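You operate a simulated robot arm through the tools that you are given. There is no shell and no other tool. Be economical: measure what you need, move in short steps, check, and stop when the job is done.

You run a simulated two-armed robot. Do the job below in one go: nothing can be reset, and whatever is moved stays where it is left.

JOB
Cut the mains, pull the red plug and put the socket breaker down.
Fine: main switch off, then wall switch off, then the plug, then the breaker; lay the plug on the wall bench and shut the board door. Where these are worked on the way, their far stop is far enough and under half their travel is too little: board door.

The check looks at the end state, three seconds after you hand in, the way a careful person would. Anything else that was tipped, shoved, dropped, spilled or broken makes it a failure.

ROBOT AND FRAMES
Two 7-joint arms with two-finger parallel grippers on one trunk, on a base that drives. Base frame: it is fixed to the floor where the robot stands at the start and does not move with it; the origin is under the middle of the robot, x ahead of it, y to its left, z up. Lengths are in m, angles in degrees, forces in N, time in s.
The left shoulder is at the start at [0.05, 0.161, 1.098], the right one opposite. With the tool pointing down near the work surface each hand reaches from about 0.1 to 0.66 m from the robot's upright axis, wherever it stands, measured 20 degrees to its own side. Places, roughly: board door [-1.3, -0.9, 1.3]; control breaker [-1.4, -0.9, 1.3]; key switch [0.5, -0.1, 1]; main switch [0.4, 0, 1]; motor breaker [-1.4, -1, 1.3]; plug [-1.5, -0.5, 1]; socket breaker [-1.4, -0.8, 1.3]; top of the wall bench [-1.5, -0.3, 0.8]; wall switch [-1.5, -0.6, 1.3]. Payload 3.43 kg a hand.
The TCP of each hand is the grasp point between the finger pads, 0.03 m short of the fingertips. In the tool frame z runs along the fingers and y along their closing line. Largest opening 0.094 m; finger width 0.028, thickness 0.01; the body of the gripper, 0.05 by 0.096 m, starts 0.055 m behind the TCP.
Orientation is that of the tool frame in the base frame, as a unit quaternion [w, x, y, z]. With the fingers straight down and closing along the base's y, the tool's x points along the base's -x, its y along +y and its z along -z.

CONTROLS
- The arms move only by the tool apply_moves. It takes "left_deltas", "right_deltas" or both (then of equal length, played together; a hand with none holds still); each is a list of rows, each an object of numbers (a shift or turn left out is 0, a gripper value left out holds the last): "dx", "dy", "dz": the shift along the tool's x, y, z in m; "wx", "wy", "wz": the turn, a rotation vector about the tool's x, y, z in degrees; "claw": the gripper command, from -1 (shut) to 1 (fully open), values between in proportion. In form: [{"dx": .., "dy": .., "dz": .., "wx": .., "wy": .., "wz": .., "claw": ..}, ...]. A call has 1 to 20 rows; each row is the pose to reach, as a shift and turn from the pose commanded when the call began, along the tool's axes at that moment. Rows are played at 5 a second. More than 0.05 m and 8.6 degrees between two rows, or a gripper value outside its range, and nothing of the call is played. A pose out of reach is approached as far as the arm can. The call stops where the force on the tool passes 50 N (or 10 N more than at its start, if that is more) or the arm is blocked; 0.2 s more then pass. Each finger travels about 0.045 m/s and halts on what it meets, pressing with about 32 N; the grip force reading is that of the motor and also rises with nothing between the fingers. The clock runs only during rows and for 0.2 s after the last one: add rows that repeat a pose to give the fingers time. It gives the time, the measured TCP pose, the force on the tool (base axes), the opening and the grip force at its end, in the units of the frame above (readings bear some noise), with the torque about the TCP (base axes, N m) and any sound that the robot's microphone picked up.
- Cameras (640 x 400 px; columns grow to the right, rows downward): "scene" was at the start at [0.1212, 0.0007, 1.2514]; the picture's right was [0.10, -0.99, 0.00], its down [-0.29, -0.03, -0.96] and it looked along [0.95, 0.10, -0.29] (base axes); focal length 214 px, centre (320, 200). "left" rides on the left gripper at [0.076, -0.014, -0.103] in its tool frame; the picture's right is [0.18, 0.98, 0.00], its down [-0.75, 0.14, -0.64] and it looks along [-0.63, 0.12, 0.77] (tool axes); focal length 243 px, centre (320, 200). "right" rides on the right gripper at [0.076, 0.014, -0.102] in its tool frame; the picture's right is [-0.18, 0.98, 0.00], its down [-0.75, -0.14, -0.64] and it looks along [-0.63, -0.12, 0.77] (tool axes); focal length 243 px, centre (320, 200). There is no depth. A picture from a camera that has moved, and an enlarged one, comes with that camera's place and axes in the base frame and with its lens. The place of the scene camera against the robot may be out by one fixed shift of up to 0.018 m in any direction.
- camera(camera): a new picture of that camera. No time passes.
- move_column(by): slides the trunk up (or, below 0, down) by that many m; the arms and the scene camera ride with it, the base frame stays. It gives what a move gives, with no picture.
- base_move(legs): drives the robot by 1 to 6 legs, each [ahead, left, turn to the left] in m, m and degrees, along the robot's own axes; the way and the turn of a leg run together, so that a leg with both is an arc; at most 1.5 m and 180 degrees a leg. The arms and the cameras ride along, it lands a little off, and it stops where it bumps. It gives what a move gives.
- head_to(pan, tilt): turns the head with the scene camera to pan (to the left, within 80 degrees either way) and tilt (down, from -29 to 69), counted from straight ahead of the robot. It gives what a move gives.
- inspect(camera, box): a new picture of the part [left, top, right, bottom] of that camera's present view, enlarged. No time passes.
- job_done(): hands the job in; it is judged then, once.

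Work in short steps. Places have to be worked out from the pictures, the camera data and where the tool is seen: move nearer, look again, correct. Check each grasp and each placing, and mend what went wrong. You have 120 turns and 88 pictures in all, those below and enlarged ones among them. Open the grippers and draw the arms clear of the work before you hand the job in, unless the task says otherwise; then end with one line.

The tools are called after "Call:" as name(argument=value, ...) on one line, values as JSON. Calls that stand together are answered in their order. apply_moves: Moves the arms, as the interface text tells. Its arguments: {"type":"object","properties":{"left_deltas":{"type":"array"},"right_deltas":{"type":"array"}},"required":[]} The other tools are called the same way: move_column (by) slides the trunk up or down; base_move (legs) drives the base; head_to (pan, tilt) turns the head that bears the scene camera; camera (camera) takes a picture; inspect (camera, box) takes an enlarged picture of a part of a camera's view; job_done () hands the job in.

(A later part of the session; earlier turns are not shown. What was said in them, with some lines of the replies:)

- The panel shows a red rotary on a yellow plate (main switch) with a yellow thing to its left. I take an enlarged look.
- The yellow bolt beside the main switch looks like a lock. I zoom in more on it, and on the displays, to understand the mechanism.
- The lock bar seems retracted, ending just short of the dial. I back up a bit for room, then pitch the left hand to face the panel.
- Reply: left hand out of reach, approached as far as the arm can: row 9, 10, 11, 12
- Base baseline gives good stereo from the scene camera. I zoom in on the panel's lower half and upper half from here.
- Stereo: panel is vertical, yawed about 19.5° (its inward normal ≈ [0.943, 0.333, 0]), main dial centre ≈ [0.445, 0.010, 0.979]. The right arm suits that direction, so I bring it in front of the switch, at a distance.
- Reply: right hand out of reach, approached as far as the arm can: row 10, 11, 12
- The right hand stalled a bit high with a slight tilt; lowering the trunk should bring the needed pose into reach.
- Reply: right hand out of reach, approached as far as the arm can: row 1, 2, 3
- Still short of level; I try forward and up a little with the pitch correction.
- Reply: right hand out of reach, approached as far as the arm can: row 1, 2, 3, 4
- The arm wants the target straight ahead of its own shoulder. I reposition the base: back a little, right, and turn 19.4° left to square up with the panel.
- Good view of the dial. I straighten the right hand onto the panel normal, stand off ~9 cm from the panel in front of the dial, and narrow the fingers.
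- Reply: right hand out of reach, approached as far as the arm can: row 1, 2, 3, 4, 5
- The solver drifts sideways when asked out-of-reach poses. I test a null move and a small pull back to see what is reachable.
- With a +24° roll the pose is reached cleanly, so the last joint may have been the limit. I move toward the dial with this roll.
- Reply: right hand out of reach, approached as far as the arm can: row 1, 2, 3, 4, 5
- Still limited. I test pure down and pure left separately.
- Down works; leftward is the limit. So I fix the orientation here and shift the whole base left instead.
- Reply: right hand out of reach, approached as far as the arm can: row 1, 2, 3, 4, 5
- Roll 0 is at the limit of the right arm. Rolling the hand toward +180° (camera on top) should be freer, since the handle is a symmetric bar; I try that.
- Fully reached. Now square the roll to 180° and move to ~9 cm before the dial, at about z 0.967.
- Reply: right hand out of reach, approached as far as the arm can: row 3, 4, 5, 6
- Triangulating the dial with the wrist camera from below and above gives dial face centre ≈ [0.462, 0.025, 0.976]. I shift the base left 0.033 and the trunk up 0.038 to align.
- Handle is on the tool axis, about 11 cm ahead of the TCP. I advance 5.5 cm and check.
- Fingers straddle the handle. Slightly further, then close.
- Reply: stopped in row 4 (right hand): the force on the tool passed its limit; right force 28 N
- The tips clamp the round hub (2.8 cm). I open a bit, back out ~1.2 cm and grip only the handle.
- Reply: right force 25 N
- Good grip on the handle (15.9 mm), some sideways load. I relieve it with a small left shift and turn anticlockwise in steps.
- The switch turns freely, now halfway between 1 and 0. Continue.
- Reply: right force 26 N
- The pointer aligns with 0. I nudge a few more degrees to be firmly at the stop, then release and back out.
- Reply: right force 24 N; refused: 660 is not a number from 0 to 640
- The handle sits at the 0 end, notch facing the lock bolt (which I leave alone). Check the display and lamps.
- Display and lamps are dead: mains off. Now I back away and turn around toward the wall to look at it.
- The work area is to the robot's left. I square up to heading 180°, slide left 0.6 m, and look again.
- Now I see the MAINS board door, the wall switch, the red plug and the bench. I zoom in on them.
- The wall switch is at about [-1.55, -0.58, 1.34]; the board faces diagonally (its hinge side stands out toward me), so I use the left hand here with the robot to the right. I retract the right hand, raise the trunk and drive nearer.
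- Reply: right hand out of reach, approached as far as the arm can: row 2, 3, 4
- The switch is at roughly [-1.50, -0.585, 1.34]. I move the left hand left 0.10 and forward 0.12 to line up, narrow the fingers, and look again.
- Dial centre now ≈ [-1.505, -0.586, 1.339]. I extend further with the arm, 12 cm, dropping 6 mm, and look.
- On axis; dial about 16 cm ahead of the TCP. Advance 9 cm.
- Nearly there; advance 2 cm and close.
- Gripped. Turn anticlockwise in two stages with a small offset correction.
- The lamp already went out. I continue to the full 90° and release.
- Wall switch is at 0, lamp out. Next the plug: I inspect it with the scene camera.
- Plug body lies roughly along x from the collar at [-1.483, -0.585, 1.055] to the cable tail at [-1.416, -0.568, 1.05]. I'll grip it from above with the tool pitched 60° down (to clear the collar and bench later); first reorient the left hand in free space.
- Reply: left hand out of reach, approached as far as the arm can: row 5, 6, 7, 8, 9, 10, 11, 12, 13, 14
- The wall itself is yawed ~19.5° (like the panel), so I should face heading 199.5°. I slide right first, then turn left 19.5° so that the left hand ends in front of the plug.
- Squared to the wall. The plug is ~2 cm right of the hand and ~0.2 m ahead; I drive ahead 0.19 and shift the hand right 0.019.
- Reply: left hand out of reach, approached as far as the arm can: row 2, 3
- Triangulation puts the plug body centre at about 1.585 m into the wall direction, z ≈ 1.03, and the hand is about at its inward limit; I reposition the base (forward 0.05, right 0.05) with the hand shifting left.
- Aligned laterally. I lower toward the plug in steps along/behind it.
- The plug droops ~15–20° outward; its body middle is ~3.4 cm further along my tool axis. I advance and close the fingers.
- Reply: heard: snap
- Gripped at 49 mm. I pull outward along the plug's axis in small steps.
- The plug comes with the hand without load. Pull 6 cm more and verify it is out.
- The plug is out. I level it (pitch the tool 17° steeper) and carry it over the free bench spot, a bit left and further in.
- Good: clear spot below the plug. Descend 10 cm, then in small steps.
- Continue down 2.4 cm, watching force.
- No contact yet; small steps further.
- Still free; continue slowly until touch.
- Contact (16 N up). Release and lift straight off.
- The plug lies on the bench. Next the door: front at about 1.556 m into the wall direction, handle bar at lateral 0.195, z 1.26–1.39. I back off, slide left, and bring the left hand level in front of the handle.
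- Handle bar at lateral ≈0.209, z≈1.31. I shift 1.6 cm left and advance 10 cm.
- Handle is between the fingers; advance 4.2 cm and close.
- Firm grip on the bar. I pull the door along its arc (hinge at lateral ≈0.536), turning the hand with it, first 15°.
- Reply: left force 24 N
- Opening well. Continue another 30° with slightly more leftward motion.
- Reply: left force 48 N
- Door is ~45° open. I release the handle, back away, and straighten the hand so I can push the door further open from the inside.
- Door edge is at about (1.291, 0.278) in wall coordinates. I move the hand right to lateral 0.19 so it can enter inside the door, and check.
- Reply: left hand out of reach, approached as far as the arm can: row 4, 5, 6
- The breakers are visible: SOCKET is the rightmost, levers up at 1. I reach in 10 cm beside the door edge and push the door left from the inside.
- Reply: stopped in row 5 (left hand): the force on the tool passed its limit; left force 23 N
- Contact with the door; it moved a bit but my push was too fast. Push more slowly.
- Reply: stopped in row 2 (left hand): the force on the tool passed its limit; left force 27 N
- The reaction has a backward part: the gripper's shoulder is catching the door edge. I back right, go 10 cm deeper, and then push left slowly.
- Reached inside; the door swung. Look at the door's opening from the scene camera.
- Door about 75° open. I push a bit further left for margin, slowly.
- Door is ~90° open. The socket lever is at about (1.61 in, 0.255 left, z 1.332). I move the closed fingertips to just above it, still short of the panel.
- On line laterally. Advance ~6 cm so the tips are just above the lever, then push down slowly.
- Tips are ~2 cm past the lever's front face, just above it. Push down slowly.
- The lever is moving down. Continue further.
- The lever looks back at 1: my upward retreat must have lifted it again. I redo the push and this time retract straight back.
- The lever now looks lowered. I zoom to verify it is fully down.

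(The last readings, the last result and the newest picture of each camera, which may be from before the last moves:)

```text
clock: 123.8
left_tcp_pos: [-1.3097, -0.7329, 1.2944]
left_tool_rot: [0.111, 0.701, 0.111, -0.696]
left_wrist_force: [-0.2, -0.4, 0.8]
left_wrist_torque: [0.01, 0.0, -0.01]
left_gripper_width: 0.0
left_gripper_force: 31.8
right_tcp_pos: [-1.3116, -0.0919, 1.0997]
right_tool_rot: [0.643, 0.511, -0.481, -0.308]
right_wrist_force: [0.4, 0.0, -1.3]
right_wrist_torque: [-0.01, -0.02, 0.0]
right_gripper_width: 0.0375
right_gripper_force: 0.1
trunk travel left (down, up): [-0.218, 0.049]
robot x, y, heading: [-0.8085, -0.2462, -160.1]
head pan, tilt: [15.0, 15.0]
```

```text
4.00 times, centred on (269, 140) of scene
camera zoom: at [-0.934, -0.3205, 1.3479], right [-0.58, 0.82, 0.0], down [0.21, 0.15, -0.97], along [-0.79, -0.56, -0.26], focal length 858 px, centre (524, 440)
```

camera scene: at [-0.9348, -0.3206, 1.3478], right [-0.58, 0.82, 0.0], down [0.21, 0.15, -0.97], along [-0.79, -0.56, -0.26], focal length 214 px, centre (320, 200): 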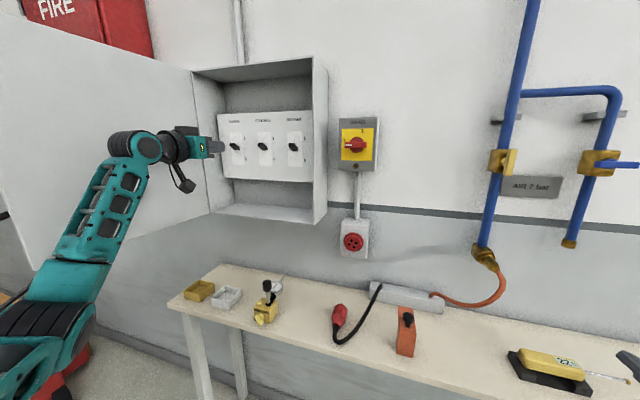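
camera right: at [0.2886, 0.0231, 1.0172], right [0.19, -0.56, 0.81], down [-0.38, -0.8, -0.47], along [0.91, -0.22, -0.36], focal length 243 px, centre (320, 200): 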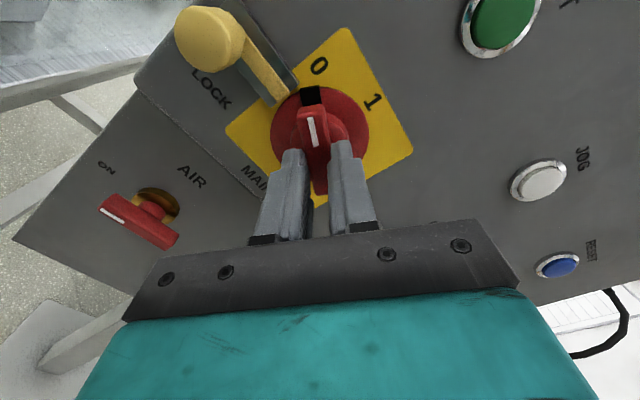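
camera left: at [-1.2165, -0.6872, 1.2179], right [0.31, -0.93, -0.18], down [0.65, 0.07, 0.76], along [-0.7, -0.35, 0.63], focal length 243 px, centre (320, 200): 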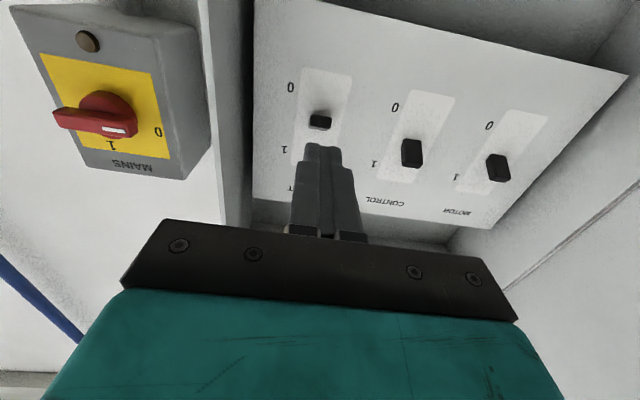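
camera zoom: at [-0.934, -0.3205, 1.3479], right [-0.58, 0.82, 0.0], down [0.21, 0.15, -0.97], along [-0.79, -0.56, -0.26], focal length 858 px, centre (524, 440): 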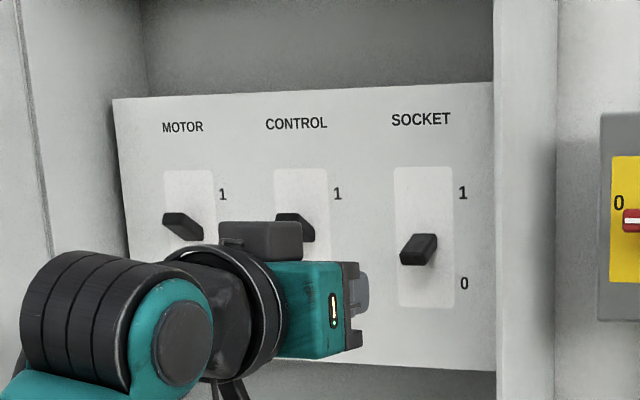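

It appears down, pointing below horizontal. For certainty I sweep it once more from above to a bit lower and retract straight.

Call:
apply_moves(left_deltas=[{"dx": -0.035}, {"dx": -0.07}, {"dx": -0.07, "dz": 0.05}, {"dx": -0.07, "dz": 0.1}, {"dx": -0.055, "dz": 0.1}, {"dx": -0.04, "dz": 0.1}, {"dx": -0.03, "dz": 0.1}, {"dx": -0.02, "dz": 0.1}, {"dx": -0.01, "dz": 0.1}, {"dx": 0.0, "dz": 0.1}, {"dx": 0.008, "dz": 0.1}, {"dx": 0.014, "dz": 0.1}, {"dx": 0.014, "dz": 0.1}])

Call:
apply_moves(left_deltas=[{"dz": -0.02}, {"dz": -0.06}, {"dz": -0.1}, {"dz": -0.14}, {"dz": -0.18}])

Call:
inspect(camera="left", box=[250, 40, 490, 190])

```text
clock: 126.5
left_tcp_pos: [-1.407, -0.7646, 1.2787]
left_tool_rot: [0.112, 0.701, 0.111, -0.696]
left_wrist_force: [0.0, -0.2, 0.0]
left_wrist_torque: [-0.03, -0.02, 0.0]
left_gripper_width: 0.0003
left_gripper_force: 32.1
right_tcp_pos: [-1.3123, -0.0914, 1.0981]
right_tool_rot: [0.642, 0.511, -0.481, -0.308]
right_wrist_force: [0.5, -0.1, 1.1]
right_wrist_torque: [0.0, 0.02, 0.02]
right_gripper_width: 0.0375
right_gripper_force: 0.0
trunk travel left (down, up): [-0.218, 0.049]
robot x, y, heading: [-0.8088, -0.2434, -160.0]
head pan, tilt: [15.0, 15.0]
```

```text
clock: 127.8
left_tcp_pos: [-1.2352, -0.7081, 1.2794]
left_tool_rot: [0.112, 0.701, 0.111, -0.696]
left_wrist_force: [0.3, -0.1, 0.5]
left_wrist_torque: [0.0, -0.01, -0.02]
left_gripper_width: 0.0001
left_gripper_force: 31.7
right_tcp_pos: [-1.3115, -0.0912, 1.0983]
right_tool_rot: [0.642, 0.511, -0.481, -0.307]
right_wrist_force: [0.9, 0.5, 0.3]
right_wrist_torque: [-0.05, 0.0, 0.02]
right_gripper_width: 0.0374
right_gripper_force: 0.0
trunk travel left (down, up): [-0.218, 0.049]
robot x, y, heading: [-0.8108, -0.2424, -160.0]
head pan, tilt: [15.0, 15.0]
```

```text
2.67 times, centred on (370, 115) of left
camera zoom: at [-1.1409, -0.6624, 1.2033], right [0.31, -0.93, -0.18], down [0.65, 0.07, 0.76], along [-0.7, -0.35, 0.63], focal length 647 px, centre (187, 427)
```

zoom: 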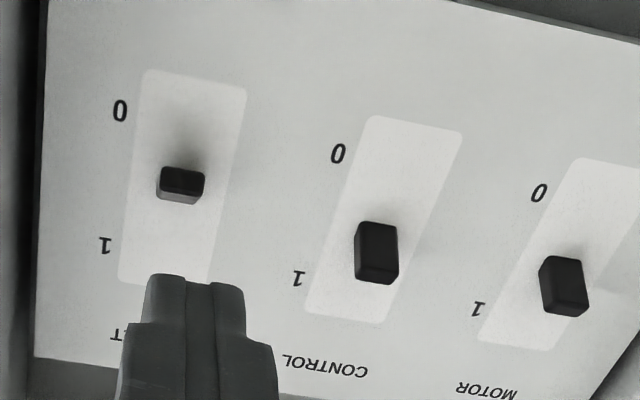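

The socket breaker is clearly at 0, others at 1. Now to shut the door: I back out, move left so the hand is outside the door, and look.

Call:
base_move(legs=[[-0.36, 0, 0], [0, 0.4, 0]])

Call:
camera(camera="scene")

```text
clock: 132.2
left_tcp_pos: [-0.7559, -0.9605, 1.2801]
left_tool_rot: [0.11, 0.701, 0.109, -0.696]
left_wrist_force: [0.1, -0.4, -1.2]
left_wrist_torque: [-0.01, -0.03, 0.0]
left_gripper_width: 0.0001
left_gripper_force: 32.6
right_tcp_pos: [-0.8302, -0.3434, 1.0988]
right_tool_rot: [0.641, 0.51, -0.483, -0.31]
right_wrist_force: [-0.6, 0.6, 0.5]
right_wrist_torque: [0.02, 0.0, -0.04]
right_gripper_width: 0.0375
right_gripper_force: 0.1
trunk travel left (down, up): [-0.218, 0.049]
robot x, y, heading: [-0.3251, -0.4997, -160.1]
head pan, tilt: [15.0, 15.0]
```

```text
5 pictures are left
camera scene: at [-0.454, -0.575, 1.3478], right [-0.57, 0.82, 0.0], down [0.21, 0.15, -0.97], along [-0.79, -0.55, -0.26], focal length 214 px, centre (320, 200)
```

scene: 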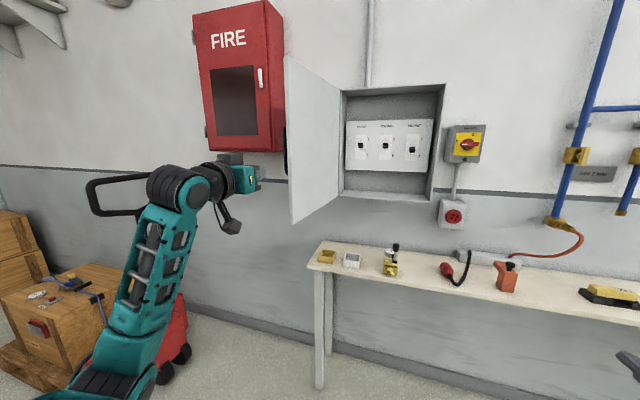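

Door is ~100° open, edge near (1.19, 0.63). I lower the hand below the handle (z≈1.205), shift it left to clear the door's outside, and drive ahead beside it.

Call:
apply_moves(left_deltas=[{"dx": 0.035}, {"dx": 0.075}, {"dx": 0.075, "dy": 0.04}, {"dx": 0.075, "dy": 0.08}, {"dx": 0.075, "dy": 0.125}, {"dx": 0.075, "dy": 0.125}])

Call:
base_move(legs=[[0.27, 0, 0]])

Call:
camera(camera="scene")

```text
clock: 133.6
left_tcp_pos: [-0.7165, -1.0782, 1.2057]
left_tool_rot: [0.11, 0.7, 0.109, -0.697]
left_wrist_force: [-0.5, -0.5, 0.5]
left_wrist_torque: [-0.03, -0.02, 0.01]
left_gripper_width: 0.0
left_gripper_force: 31.8
right_tcp_pos: [-0.8292, -0.3437, 1.0984]
right_tool_rot: [0.642, 0.509, -0.483, -0.31]
right_wrist_force: [-0.2, 0.0, -0.9]
right_wrist_torque: [0.02, 0.03, -0.03]
right_gripper_width: 0.0378
right_gripper_force: 0.1
trunk travel left (down, up): [-0.218, 0.049]
robot x, y, heading: [-0.3315, -0.498, -160.3]
head pan, tilt: [15.0, 15.0]
```

```text
clock: 135.5
left_tcp_pos: [-0.9703, -1.1699, 1.2061]
left_tool_rot: [0.109, 0.701, 0.109, -0.697]
left_wrist_force: [-0.1, 0.7, 0.4]
left_wrist_torque: [-0.01, 0.02, -0.02]
left_gripper_width: 0.0
left_gripper_force: 32.3
right_tcp_pos: [-1.0833, -0.434, 1.0977]
right_tool_rot: [0.642, 0.509, -0.483, -0.309]
right_wrist_force: [-1.2, -0.2, 0.6]
right_wrist_torque: [-0.01, -0.01, -0.01]
right_gripper_width: 0.0376
right_gripper_force: 0.0
trunk travel left (down, up): [-0.218, 0.049]
robot x, y, heading: [-0.5815, -0.5887, -160.3]
head pan, tilt: [15.0, 15.0]
```

```text
4 pictures are left
camera scene: at [-0.707, -0.6658, 1.3477], right [-0.57, 0.82, 0.0], down [0.21, 0.15, -0.97], along [-0.79, -0.55, -0.26], focal length 214 px, centre (320, 200)
```

scene: 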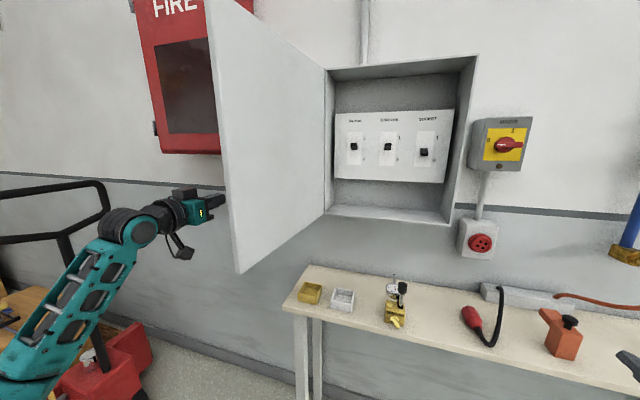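

The hand is outside of the door, its tips beyond the free edge. Push right slowly with the arm.

Call:
apply_moves(left_deltas=[{"dy": -0.012}, {"dy": -0.024}, {"dy": -0.036}, {"dy": -0.048}, {"dy": -0.06}, {"dy": -0.072}, {"dy": -0.084}, {"dy": -0.096}, {"dy": -0.108}, {"dy": -0.12}, {"dy": -0.132}, {"dy": -0.144}, {"dy": -0.156}, {"dy": -0.168}, {"dy": -0.18}, {"dy": -0.19}, {"dy": -0.2}, {"dy": -0.2}])

```text
clock: 139.3
left_tcp_pos: [-1.03, -0.979, 1.2052]
left_tool_rot: [0.111, 0.7, 0.11, -0.696]
left_wrist_force: [0.0, -0.5, 0.5]
left_wrist_torque: [0.0, 0.01, 0.04]
left_gripper_width: 0.0
left_gripper_force: 31.8
right_tcp_pos: [-1.0825, -0.4346, 1.0984]
right_tool_rot: [0.641, 0.51, -0.482, -0.31]
right_wrist_force: [-0.1, 0.0, 0.5]
right_wrist_torque: [-0.04, 0.01, 0.01]
right_gripper_width: 0.0378
right_gripper_force: 0.0
trunk travel left (down, up): [-0.218, 0.049]
robot x, y, heading: [-0.5808, -0.5948, -160.1]
head pan, tilt: [15.0, 15.0]
```

Moving freely with the door. Continue by sliding the base right 0.24 m, then check.

Call:
base_move(legs=[[0, -0.24, 0]])

Call:
camera(camera="scene")

```text
clock: 141.1
left_tcp_pos: [-1.111, -0.7561, 1.2053]
left_tool_rot: [0.111, 0.701, 0.109, -0.696]
left_wrist_force: [-0.1, 0.3, -1.4]
left_wrist_torque: [0.02, -0.02, 0.01]
left_gripper_width: 0.0001
left_gripper_force: 31.8
right_tcp_pos: [-1.1639, -0.2111, 1.098]
right_tool_rot: [0.642, 0.509, -0.483, -0.308]
right_wrist_force: [0.5, 0.5, -1.6]
right_wrist_torque: [0.0, 0.0, 0.01]
right_gripper_width: 0.0377
right_gripper_force: 0.0
trunk travel left (down, up): [-0.218, 0.049]
robot x, y, heading: [-0.6603, -0.3648, -160.0]
head pan, tilt: [15.0, 15.0]
```

```text
3 pictures are left
camera scene: at [-0.7872, -0.442, 1.3478], right [-0.57, 0.82, 0.0], down [0.21, 0.15, -0.97], along [-0.79, -0.55, -0.26], focal length 214 px, centre (320, 200)
```

scene: 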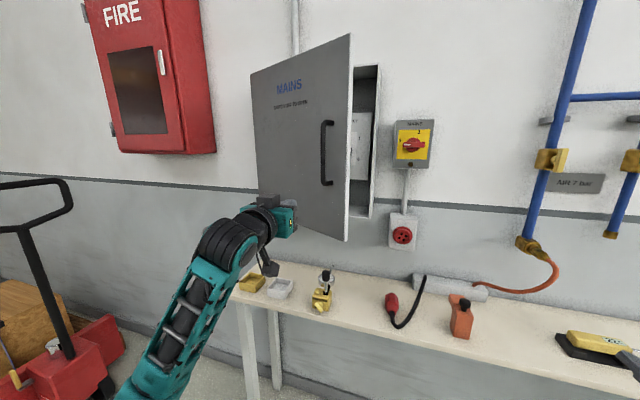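

Door ~35° from shut. I drive forward 0.17 with 0.05 to the right, pushing the door with the fingertips.

Call:
base_move(legs=[[0.17, -0.05, 0]])

Call:
apply_moves(left_deltas=[{"dz": 0.01}, {"dz": 0.02}, {"dz": 0.03}, {"dz": 0.038}, {"dz": 0.046}, {"dz": 0.052}, {"dz": 0.058}, {"dz": 0.064}, {"dz": 0.07}])

```text
clock: 142.6
left_tcp_pos: [-1.2908, -0.7669, 1.2057]
left_tool_rot: [0.11, 0.701, 0.109, -0.696]
left_wrist_force: [0.3, -0.7, -0.7]
left_wrist_torque: [-0.01, 0.03, 0.06]
left_gripper_width: 0.0
left_gripper_force: 32.3
right_tcp_pos: [-1.3414, -0.2229, 1.0977]
right_tool_rot: [0.642, 0.51, -0.483, -0.308]
right_wrist_force: [0.3, 0.4, -0.1]
right_wrist_torque: [-0.02, -0.01, -0.02]
right_gripper_width: 0.0374
right_gripper_force: 0.1
trunk travel left (down, up): [-0.218, 0.049]
robot x, y, heading: [-0.8385, -0.376, -160.1]
head pan, tilt: [15.0, 15.0]
```

```text
clock: 144.1
left_tcp_pos: [-1.3335, -0.781, 1.2041]
left_tool_rot: [0.11, 0.702, 0.109, -0.695]
left_wrist_force: [26.9, 8.7, -3.9]
left_wrist_torque: [0.0, 0.27, 0.01]
left_gripper_width: 0.0002
left_gripper_force: 31.7
right_tcp_pos: [-1.3378, -0.2229, 1.0985]
right_tool_rot: [0.643, 0.509, -0.482, -0.309]
right_wrist_force: [0.3, 0.9, 0.0]
right_wrist_torque: [0.01, 0.0, -0.03]
right_gripper_width: 0.0375
right_gripper_force: 0.0
trunk travel left (down, up): [-0.218, 0.049]
robot x, y, heading: [-0.8401, -0.3823, -159.8]
head pan, tilt: [15.0, 15.0]
stopped in row 7 (left hand): the force on the tool passed its limit (the readings are from after the stop); the commanded pose is now the measured one
```

Firm resistance near the closed depth. Check the door.

Call:
camera(camera="scene")

```text
2 pictures are left
camera scene: at [-0.9606, -0.4531, 1.3483], right [-0.57, 0.82, 0.0], down [0.21, 0.15, -0.97], along [-0.79, -0.55, -0.26], focal length 214 px, centre (320, 200)
```

scene: 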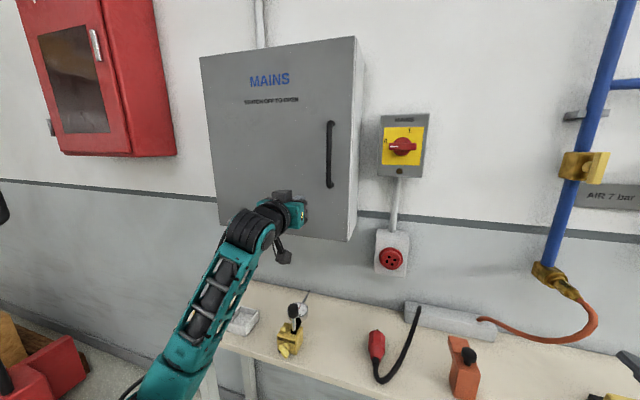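

Door looks shut. I retract straight, back away, open both grippers, and take a zoomed look at the door edge.

Call:
apply_moves(left_deltas=[{"dz": -0.03}, {"dz": -0.06}, {"dz": -0.1}, {"dz": -0.13, "claw": 0.5}], right_deltas=[{"claw": -0.2}, {"claw": 0.5}, {"claw": 1}, {"claw": 1}])

Call:
base_move(legs=[[-0.3, 0, 0]])

Call:
apply_moves(left_deltas=[{"claw": 1}, {"claw": 1}, {"claw": 1}, {"claw": 1}])

Call:
inspect(camera="scene", box=[220, 60, 480, 300])

```text
clock: 145.1
left_tcp_pos: [-1.2145, -0.7441, 1.2046]
left_tool_rot: [0.109, 0.703, 0.109, -0.694]
left_wrist_force: [-0.2, 0.3, 0.1]
left_wrist_torque: [0.0, 0.0, 0.02]
left_gripper_width: 0.0324
left_gripper_force: 0.1
right_tcp_pos: [-1.341, -0.2228, 1.0985]
right_tool_rot: [0.642, 0.51, -0.482, -0.308]
right_wrist_force: [-1.0, 0.1, 0.6]
right_wrist_torque: [0.0, 0.01, -0.01]
right_gripper_width: 0.094
right_gripper_force: 0.0
trunk travel left (down, up): [-0.218, 0.049]
robot x, y, heading: [-0.8392, -0.3801, -159.9]
head pan, tilt: [15.0, 15.0]
```

```text
clock: 147.1
left_tcp_pos: [-0.9362, -0.6441, 1.204]
left_tool_rot: [0.112, 0.703, 0.111, -0.693]
left_wrist_force: [-0.1, 0.1, -1.2]
left_wrist_torque: [0.0, 0.02, -0.02]
left_gripper_width: 0.0704
left_gripper_force: 0.1
right_tcp_pos: [-1.0656, -0.1247, 1.0994]
right_tool_rot: [0.642, 0.512, -0.481, -0.307]
right_wrist_force: [-0.4, -0.1, 0.0]
right_wrist_torque: [0.01, -0.01, -0.01]
right_gripper_width: 0.0941
right_gripper_force: 0.1
trunk travel left (down, up): [-0.218, 0.049]
robot x, y, heading: [-0.5629, -0.2782, -159.9]
head pan, tilt: [15.0, 15.0]
```

```text
clock: 148.1
left_tcp_pos: [-0.9354, -0.6441, 1.2046]
left_tool_rot: [0.112, 0.703, 0.112, -0.694]
left_wrist_force: [0.9, 0.7, -1.3]
left_wrist_torque: [0.02, 0.01, 0.02]
left_gripper_width: 0.0939
left_gripper_force: 0.1
right_tcp_pos: [-1.0651, -0.1252, 1.0981]
right_tool_rot: [0.643, 0.511, -0.48, -0.307]
right_wrist_force: [0.1, 0.0, 0.3]
right_wrist_torque: [0.0, 0.01, -0.02]
right_gripper_width: 0.094
right_gripper_force: 0.1
trunk travel left (down, up): [-0.218, 0.049]
robot x, y, heading: [-0.5632, -0.2734, -159.9]
head pan, tilt: [15.0, 15.0]
```

```text
1.67 times, centred on (350, 180) of scene
camera zoom: at [-0.6878, -0.3533, 1.3478], right [-0.58, 0.82, 0.0], down [0.21, 0.15, -0.97], along [-0.79, -0.56, -0.26], focal length 358 px, centre (270, 233)
```

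zoom: 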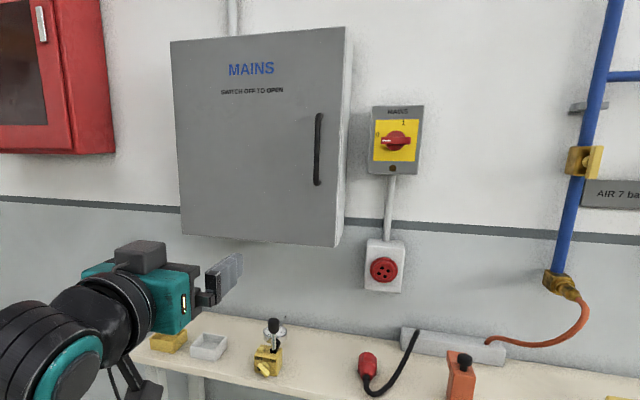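

The door edge is parallel to the wall and flush, the plug rests on the bench, both switches are at 0, and the arms are clear and open. I'm handing in.

Call:
job_done()

```text
The job is handed in.
```

The main switch, the wall switch and the socket breaker are off, the red plug is out and lying on the wall bench, and the board door is shut. The work was done in the order you gave. My first push on the socket breaker did not hold, so I pushed it down again; it then stayed at 0, with the other two breakers still at 1.
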